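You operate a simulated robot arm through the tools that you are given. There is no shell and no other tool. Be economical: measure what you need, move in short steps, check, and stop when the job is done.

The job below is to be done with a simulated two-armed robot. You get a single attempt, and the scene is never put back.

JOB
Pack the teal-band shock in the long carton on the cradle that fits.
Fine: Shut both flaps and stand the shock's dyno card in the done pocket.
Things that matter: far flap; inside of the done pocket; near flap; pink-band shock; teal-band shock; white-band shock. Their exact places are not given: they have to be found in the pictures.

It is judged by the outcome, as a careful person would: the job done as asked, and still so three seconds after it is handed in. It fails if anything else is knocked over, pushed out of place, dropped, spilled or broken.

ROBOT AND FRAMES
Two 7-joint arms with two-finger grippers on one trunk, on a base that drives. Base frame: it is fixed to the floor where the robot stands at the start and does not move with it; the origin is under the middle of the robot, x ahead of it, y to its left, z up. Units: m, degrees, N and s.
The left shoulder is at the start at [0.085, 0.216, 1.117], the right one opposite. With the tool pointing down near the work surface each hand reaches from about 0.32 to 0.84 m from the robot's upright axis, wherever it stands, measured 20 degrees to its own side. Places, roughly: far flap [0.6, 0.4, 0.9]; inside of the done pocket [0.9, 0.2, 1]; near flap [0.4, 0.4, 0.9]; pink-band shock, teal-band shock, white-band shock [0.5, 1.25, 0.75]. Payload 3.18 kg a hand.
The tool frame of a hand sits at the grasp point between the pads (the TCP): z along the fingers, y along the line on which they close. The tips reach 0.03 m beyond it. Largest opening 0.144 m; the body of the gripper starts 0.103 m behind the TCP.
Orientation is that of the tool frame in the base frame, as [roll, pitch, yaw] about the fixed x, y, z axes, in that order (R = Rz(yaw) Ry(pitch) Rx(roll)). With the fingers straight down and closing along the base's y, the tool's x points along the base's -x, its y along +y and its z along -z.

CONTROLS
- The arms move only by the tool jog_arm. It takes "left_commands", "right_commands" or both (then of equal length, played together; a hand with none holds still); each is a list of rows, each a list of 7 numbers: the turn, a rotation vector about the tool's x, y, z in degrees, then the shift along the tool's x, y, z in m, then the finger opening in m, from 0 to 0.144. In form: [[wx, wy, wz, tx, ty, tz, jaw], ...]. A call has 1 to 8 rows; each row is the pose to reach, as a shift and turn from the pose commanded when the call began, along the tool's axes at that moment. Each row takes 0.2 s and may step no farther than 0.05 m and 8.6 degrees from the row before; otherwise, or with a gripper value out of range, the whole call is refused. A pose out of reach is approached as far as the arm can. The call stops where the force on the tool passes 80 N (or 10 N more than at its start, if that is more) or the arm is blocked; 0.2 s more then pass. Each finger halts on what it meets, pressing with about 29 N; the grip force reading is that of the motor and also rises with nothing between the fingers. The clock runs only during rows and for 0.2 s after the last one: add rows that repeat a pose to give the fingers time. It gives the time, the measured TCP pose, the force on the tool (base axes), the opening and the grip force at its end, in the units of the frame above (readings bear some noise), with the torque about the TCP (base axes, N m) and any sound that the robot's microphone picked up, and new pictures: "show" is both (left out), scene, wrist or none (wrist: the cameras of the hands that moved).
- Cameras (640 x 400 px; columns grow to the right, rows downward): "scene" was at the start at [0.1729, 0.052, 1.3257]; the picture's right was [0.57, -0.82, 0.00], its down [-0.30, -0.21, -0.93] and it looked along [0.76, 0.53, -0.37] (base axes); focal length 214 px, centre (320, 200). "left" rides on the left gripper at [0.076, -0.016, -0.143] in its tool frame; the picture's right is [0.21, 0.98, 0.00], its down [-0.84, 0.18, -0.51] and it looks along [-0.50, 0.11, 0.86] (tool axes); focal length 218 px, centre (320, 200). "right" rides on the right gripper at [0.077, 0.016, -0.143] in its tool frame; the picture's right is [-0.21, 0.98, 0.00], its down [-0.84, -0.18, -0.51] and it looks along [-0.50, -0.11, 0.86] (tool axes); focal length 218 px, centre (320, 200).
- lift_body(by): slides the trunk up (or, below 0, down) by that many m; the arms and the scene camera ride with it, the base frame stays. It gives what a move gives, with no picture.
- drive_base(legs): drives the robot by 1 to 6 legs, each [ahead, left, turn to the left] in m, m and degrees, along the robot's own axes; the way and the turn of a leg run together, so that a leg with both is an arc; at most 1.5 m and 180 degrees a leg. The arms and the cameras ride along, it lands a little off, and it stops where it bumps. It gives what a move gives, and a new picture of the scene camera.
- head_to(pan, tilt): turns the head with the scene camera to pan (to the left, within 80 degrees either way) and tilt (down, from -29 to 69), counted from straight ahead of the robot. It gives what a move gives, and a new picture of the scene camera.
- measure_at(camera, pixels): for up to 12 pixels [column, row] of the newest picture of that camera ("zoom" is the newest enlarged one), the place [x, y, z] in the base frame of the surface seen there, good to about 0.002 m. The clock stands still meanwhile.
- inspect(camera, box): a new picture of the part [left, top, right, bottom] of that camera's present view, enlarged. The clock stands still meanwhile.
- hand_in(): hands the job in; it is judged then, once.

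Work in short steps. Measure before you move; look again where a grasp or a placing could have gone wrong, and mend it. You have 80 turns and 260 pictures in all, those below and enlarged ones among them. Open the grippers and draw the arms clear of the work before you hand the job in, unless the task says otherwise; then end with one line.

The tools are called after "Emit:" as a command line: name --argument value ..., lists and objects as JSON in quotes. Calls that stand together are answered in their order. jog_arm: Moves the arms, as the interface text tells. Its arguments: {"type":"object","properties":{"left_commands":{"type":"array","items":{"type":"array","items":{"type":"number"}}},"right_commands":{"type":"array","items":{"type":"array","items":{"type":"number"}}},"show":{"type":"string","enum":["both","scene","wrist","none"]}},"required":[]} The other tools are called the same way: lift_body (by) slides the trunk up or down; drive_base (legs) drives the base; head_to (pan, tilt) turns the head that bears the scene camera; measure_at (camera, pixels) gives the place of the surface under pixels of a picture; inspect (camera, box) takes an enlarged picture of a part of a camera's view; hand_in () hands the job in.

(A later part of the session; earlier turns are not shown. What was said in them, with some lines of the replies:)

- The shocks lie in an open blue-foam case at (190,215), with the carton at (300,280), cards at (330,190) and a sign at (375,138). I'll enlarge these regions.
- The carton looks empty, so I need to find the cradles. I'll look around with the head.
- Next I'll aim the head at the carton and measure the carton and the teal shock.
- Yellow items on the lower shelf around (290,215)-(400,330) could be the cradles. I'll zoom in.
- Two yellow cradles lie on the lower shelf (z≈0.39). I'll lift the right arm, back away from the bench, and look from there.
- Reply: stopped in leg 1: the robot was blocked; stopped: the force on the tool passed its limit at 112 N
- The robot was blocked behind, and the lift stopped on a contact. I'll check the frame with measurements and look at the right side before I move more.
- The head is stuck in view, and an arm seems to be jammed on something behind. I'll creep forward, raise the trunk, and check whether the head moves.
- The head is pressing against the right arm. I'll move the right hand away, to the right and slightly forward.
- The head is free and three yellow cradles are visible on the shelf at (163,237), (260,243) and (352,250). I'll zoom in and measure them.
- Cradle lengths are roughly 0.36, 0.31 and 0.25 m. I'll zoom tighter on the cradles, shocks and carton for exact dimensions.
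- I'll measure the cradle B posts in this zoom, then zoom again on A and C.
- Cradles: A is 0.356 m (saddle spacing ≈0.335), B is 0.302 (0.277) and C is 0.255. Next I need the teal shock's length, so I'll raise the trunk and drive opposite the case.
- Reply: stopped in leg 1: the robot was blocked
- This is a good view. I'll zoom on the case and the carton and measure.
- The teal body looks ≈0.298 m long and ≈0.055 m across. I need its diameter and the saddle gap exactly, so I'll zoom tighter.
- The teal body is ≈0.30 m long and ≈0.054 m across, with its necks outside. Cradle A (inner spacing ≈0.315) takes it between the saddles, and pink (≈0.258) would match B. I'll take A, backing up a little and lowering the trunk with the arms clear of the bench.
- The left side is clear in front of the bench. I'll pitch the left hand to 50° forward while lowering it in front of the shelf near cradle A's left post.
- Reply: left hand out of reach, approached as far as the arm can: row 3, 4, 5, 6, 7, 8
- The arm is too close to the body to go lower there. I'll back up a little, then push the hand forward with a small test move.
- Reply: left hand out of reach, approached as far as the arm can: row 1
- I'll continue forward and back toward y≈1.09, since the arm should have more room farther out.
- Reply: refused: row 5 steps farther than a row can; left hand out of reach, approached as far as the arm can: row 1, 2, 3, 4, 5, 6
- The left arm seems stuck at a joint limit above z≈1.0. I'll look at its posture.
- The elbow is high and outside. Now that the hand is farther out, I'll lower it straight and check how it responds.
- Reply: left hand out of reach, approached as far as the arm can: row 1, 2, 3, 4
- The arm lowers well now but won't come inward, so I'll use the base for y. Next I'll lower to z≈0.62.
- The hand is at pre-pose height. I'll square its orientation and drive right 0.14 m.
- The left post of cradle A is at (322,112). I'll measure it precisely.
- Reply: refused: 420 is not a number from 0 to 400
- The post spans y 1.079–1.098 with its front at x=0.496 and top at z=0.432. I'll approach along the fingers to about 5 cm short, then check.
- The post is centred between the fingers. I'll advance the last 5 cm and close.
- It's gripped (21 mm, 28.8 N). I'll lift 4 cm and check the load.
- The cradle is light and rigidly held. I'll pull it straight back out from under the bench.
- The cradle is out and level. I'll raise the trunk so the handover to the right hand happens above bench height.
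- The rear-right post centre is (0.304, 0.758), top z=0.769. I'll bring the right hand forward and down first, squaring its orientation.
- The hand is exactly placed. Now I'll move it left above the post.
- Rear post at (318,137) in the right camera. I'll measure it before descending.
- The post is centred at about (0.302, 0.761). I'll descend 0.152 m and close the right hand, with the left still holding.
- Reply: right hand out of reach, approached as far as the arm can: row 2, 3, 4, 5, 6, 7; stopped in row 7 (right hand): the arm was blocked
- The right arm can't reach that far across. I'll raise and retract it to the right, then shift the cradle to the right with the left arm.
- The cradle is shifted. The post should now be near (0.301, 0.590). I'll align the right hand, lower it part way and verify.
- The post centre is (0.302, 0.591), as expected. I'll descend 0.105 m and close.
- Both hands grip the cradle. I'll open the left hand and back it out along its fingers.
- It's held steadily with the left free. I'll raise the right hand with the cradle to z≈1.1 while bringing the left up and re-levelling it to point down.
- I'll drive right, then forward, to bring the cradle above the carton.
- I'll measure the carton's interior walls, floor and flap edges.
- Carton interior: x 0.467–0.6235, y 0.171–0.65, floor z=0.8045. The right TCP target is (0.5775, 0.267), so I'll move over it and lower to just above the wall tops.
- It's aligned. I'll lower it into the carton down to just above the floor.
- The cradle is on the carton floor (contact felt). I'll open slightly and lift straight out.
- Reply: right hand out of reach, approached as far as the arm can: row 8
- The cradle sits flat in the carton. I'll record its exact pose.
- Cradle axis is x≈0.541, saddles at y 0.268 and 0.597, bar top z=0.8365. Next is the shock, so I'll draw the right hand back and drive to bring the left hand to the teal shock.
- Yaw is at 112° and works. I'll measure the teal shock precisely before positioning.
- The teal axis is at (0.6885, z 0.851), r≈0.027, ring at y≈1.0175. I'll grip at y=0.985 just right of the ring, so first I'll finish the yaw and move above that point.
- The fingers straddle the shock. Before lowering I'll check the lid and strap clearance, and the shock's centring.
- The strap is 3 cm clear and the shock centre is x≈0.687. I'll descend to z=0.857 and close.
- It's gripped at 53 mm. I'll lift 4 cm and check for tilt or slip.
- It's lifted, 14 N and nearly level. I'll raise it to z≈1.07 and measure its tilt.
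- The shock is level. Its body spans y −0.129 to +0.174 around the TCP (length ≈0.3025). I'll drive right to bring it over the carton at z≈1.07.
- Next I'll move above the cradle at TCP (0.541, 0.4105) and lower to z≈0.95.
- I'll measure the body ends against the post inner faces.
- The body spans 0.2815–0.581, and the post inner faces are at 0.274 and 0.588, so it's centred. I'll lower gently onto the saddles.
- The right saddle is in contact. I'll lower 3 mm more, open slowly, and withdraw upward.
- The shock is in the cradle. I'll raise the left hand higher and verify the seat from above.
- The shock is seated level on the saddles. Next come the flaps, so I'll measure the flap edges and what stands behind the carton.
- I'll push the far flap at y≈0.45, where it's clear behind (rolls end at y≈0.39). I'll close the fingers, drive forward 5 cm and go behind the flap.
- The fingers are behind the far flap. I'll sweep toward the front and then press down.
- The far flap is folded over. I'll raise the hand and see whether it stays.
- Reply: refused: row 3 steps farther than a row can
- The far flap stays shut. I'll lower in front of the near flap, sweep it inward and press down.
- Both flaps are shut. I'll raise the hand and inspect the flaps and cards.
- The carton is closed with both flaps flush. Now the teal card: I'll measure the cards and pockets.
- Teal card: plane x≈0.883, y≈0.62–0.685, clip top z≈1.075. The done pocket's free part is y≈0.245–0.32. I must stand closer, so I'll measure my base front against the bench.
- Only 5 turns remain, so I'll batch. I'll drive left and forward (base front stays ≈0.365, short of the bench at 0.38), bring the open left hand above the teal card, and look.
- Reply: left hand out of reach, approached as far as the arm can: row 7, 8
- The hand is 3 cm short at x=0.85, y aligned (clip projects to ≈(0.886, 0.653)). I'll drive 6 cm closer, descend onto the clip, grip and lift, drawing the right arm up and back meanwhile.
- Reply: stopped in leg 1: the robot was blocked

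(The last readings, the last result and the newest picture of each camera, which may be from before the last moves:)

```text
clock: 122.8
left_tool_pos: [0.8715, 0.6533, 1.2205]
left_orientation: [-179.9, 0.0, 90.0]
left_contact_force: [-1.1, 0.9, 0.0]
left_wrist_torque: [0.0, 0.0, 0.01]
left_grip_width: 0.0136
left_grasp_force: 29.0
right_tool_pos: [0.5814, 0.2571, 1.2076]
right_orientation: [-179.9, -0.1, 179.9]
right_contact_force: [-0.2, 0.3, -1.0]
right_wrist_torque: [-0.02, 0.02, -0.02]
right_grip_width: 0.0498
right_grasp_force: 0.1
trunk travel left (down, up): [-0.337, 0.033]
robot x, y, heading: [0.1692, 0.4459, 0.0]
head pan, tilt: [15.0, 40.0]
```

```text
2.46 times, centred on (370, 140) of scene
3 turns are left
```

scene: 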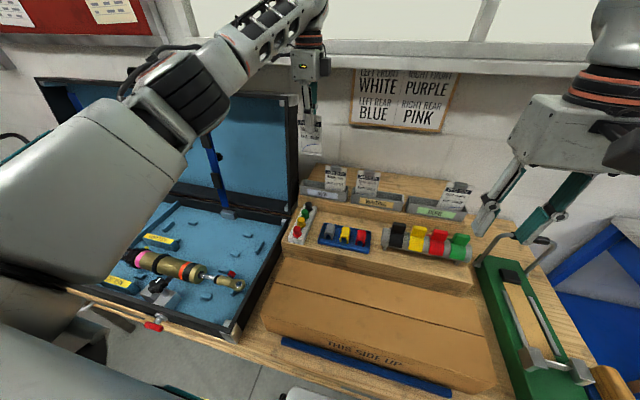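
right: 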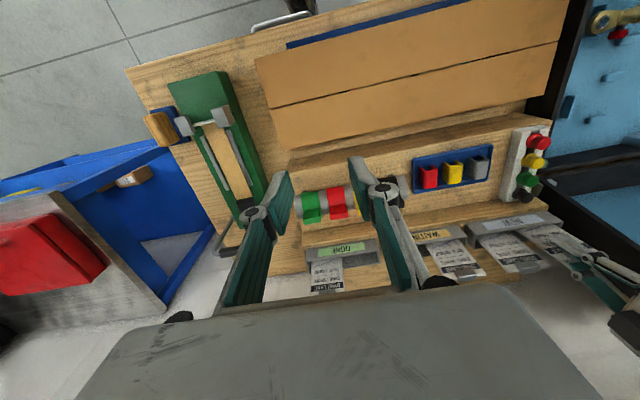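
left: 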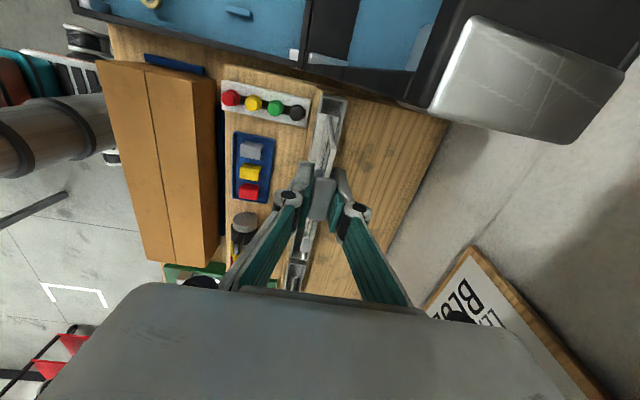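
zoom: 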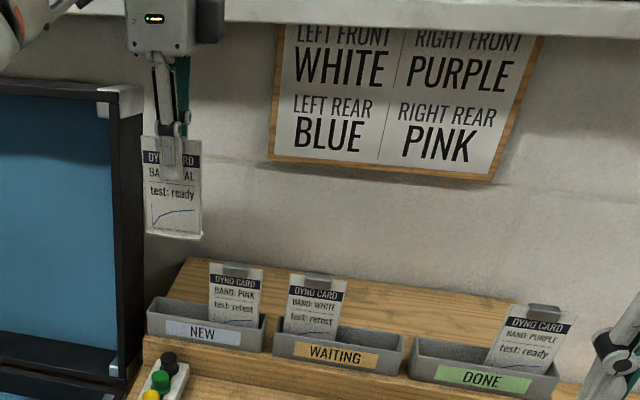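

The teal card is in hand and hangs straight. The base touched the bench, so I'll back off, raise the trunk 3 cm for reach, drive right with the card high above the others, and come forward again at the done pocket.

Emit:
lift_body --by 0.03

Emit:
drive_base --legs '[[-0.08, 0, 0], [0, -0.372, 0], [0.07, 0, 0]]'

Emit:
head_to --pan 10 --tilt 35

Emit:
inspect --camera "left" --box '[0, 0, 640, 400]'

```text
clock: 123.5
left_tool_pos: [0.8724, 0.6525, 1.2503]
left_orientation: [-179.8, -0.1, 90.0]
left_contact_force: [0.2, 0.1, -0.8]
left_wrist_torque: [0.01, 0.01, 0.03]
left_grip_width: 0.0135
left_grasp_force: 29.3
right_tool_pos: [0.5818, 0.2573, 1.2381]
right_orientation: [-179.9, -0.2, 179.9]
right_contact_force: [0.0, 0.5, -0.6]
right_wrist_torque: [-0.01, 0.0, 0.03]
right_grip_width: 0.0498
right_grasp_force: 0.0
trunk travel left (down, up): [-0.367, 0.003]
robot x, y, heading: [0.169, 0.4509, 0.3]
head pan, tilt: [15.0, 40.0]
```

```text
clock: 128.8
left_tool_pos: [0.8623, 0.2686, 1.2491]
left_orientation: [-180.0, 0.0, 89.6]
left_contact_force: [0.0, 0.9, -0.5]
left_wrist_torque: [0.0, -0.1, -0.01]
left_grip_width: 0.0136
left_grasp_force: 28.8
right_tool_pos: [0.5692, -0.1227, 1.2394]
right_orientation: [-179.9, 0.0, 179.4]
right_contact_force: [0.0, 0.5, -0.4]
right_wrist_torque: [0.01, -0.08, -0.01]
right_grip_width: 0.05
right_grasp_force: 0.1
trunk travel left (down, up): [-0.367, 0.003]
robot x, y, heading: [0.1603, 0.073, -0.4]
head pan, tilt: [15.0, 40.0]
stopped in leg 3: the robot was blocked; the commanded pose is now the measured one
```

scene: 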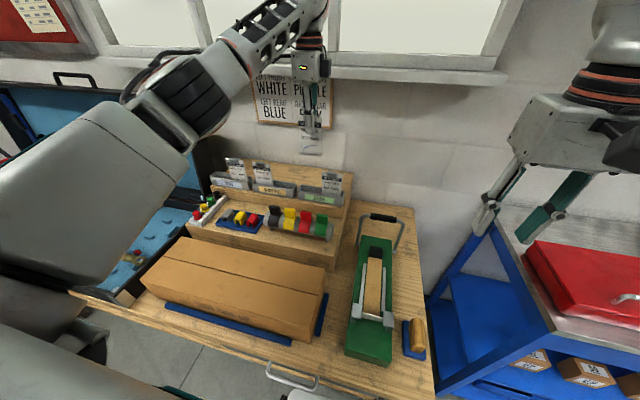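

```text
clock: 129.5
left_tool_pos: [0.8655, 0.2685, 1.2485]
left_orientation: [-179.8, -0.1, 89.5]
left_contact_force: [-0.8, -0.3, 0.0]
left_wrist_torque: [0.04, 0.02, -0.02]
left_grip_width: 0.0135
left_grasp_force: 29.2
right_tool_pos: [0.5725, -0.1243, 1.2381]
right_orientation: [-179.9, -0.1, 179.3]
right_contact_force: [-0.1, -0.5, 0.0]
right_wrist_torque: [0.0, 0.02, 0.0]
right_grip_width: 0.0499
right_grasp_force: 0.0
trunk travel left (down, up): [-0.367, 0.003]
robot x, y, heading: [0.1599, 0.0697, -0.4]
head pan, tilt: [10.0, 35.0]
```

scene: 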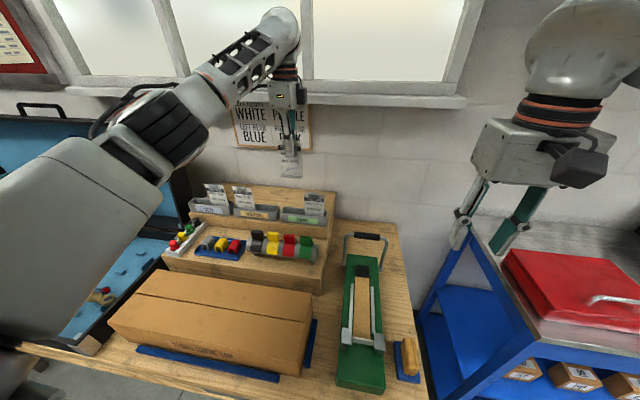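

```text
1.00 times, centred on (320, 200) of left (not enlarged: the box is as wide or as high as the picture)
2 turns are left
```

zoom: 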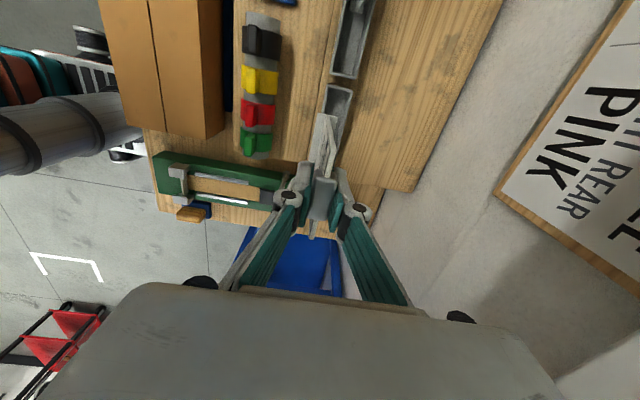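

The hand is at (0.8655, 0.2685) and the pocket's free centre is ≈(0.881, 0.282). I'll align and lower the card into the done pocket, keep holding, and look.

Emit:
jog_arm --left_commands '[[0, 0, -0.3, 0.009, 0.008, 0.04, 0.0], [0, 0, -0.5, 0.0135, 0.0155, 0.08, 0.0], [0, 0, -0.5, 0.0135, 0.0155, 0.115, 0.0], [0, 0, -0.5, 0.0135, 0.0155, 0.14, 0.0], [0, 0, -0.5, 0.0135, 0.0155, 0.16, 0.0], [0, 0, -0.5, 0.0135, 0.0155, 0.175, 0.0], [0, 0, -0.5, 0.0135, 0.0155, 0.184, 0.0], [0, 0, -0.5, 0.0135, 0.0155, 0.186, 0.0]]' --show "both"

Emit:
inspect --camera "scene" --box '[180, 120, 360, 240]'

Emit:
inspect --camera "left" --box '[240, 60, 420, 260]'

```text
clock: 131.3
left_tool_pos: [0.8778, 0.2828, 1.0621]
left_orientation: [-179.6, -0.1, 90.1]
left_contact_force: [0.5, -0.4, -1.0]
left_wrist_torque: [0.02, 0.03, -0.03]
left_grip_width: 0.0134
left_grasp_force: 28.6
right_tool_pos: [0.5712, -0.1231, 1.2371]
right_orientation: [-179.8, -0.1, 179.3]
right_contact_force: [-0.4, -0.5, 0.4]
right_wrist_torque: [0.04, 0.01, 0.0]
right_grip_width: 0.0502
right_grasp_force: 0.1
trunk travel left (down, up): [-0.367, 0.003]
robot x, y, heading: [0.1617, 0.0679, -0.4]
head pan, tilt: [10.0, 35.0]
```

scene: 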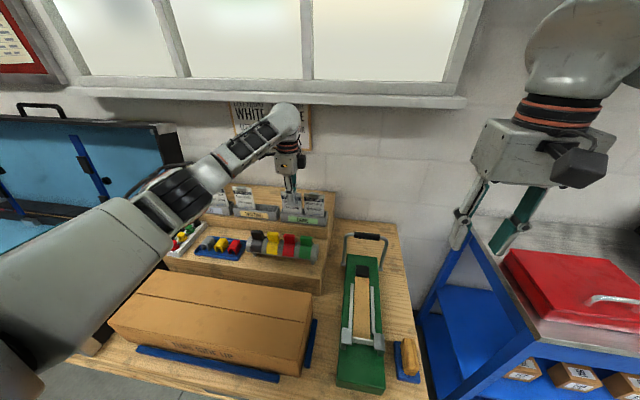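
left: 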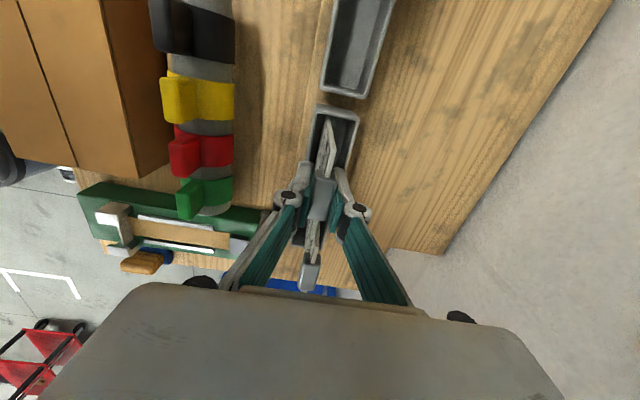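

```text
3.33 times, centred on (270, 180) of scene
```

zoom: 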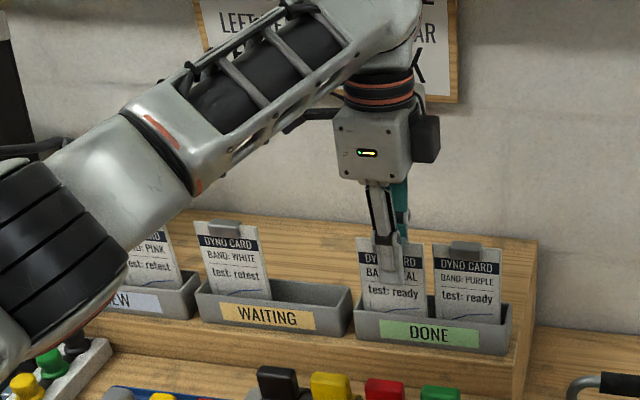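

```text
2.00 times, centred on (330, 160) of left
1 turns are left
```

zoom: 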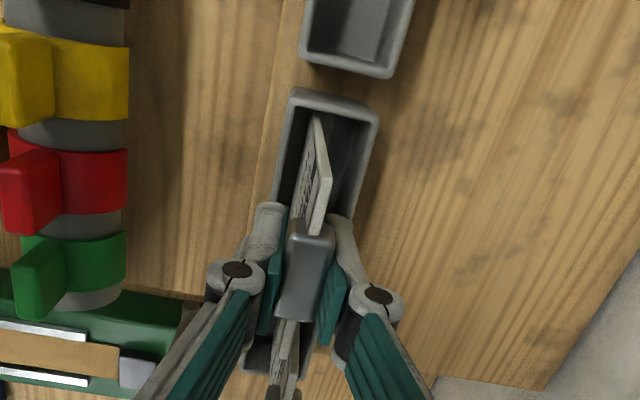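

The teal card stands in the done pocket beside the purple one. I'll settle it 2 mm, open, rise clear, draw back, and hand in.

Emit:
jog_arm --left_commands '[[0, 0, 0, 0, 0, 0.002, 0.0], [0, 0, 0, 0, 0, 0.002, 0.02], [0, 0, 0, 0, 0, 0.002, 0.04], [0, 0, 0, 0, 0, 0.002, 0.05], [0, 0, 0, 0, 0, -0.03, 0.05], [0, 0, 0, 0, 0, -0.07, 0.05], [0, 0, 0, 0, 0, -0.11, 0.05], [0, 0, 0, 0, -0.03, -0.14, 0.05]]' --show "scene"

Emit:
jog_arm --left_commands '[[0, 0, 0, 0, -0.045, 0, 0.06], [0, 0, 0, 0, -0.09, 0, 0.06], [0, 0, 0, 0, -0.135, 0, 0.06], [0, 0, 0, 0, -0.18, 0, 0.06], [0, 0, 0, 0, -0.22, 0, 0.06]]' --show "scene"

Emit:
hand_in

```text
clock: 133.1
left_tool_pos: [0.8474, 0.2842, 1.2014]
left_orientation: [-179.9, 0.1, 90.0]
left_contact_force: [-0.2, -0.3, 0.1]
left_wrist_torque: [-0.02, -0.04, -0.01]
left_grip_width: 0.0501
left_grasp_force: 0.1
right_tool_pos: [0.5702, -0.1213, 1.238]
right_orientation: [-179.8, 0.0, 179.3]
right_contact_force: [-1.5, 0.4, 1.1]
right_wrist_torque: [-0.03, -0.05, -0.01]
right_grip_width: 0.0501
right_grasp_force: 0.1
trunk travel left (down, up): [-0.367, 0.003]
robot x, y, heading: [0.1631, 0.0701, -0.6]
head pan, tilt: [10.0, 35.0]
```

scene: 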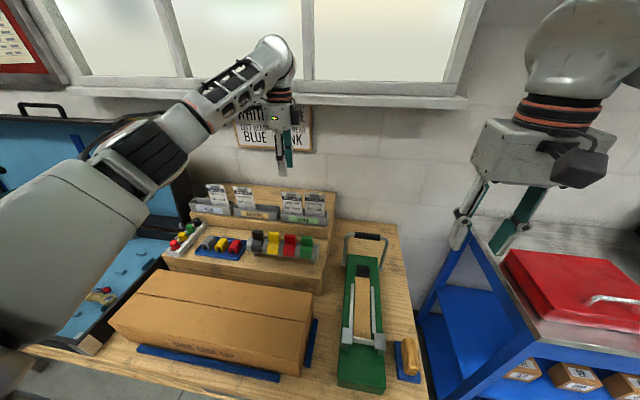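

```text
clock: 134.3
left_tool_pos: [0.6293, 0.2834, 1.2027]
left_orientation: [-179.8, -0.2, 90.1]
left_contact_force: [-0.3, -1.3, -1.0]
left_wrist_torque: [-0.01, 0.0, 0.03]
left_grip_width: 0.06
left_grasp_force: 0.0
right_tool_pos: [0.5705, -0.1219, 1.2385]
right_orientation: [-180.0, -0.1, 179.2]
right_contact_force: [-0.2, 0.3, -0.6]
right_wrist_torque: [0.0, -0.07, 0.02]
right_grip_width: 0.0498
right_grasp_force: 0.0
trunk travel left (down, up): [-0.367, 0.003]
robot x, y, heading: [0.1597, 0.0698, -0.3]
head pan, tilt: [10.0, 35.0]
```

scene: 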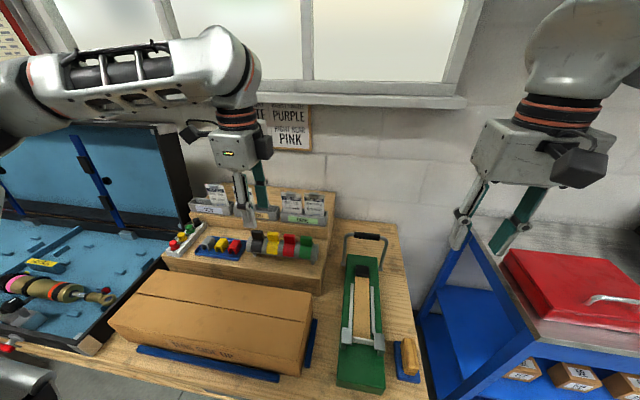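

```text
The job is handed in.
```

The teal-band shock is packed on the longest of the three cradles, the one that fits it, in the long carton with both flaps shut. Its dyno card stands in the done pocket, and the job is handed in. While driving, the base was stopped by contact four times (behind me, on my left, and twice at the bench). I saw nothing moved by these, but I couldn't see what it touched behind me or on my left.
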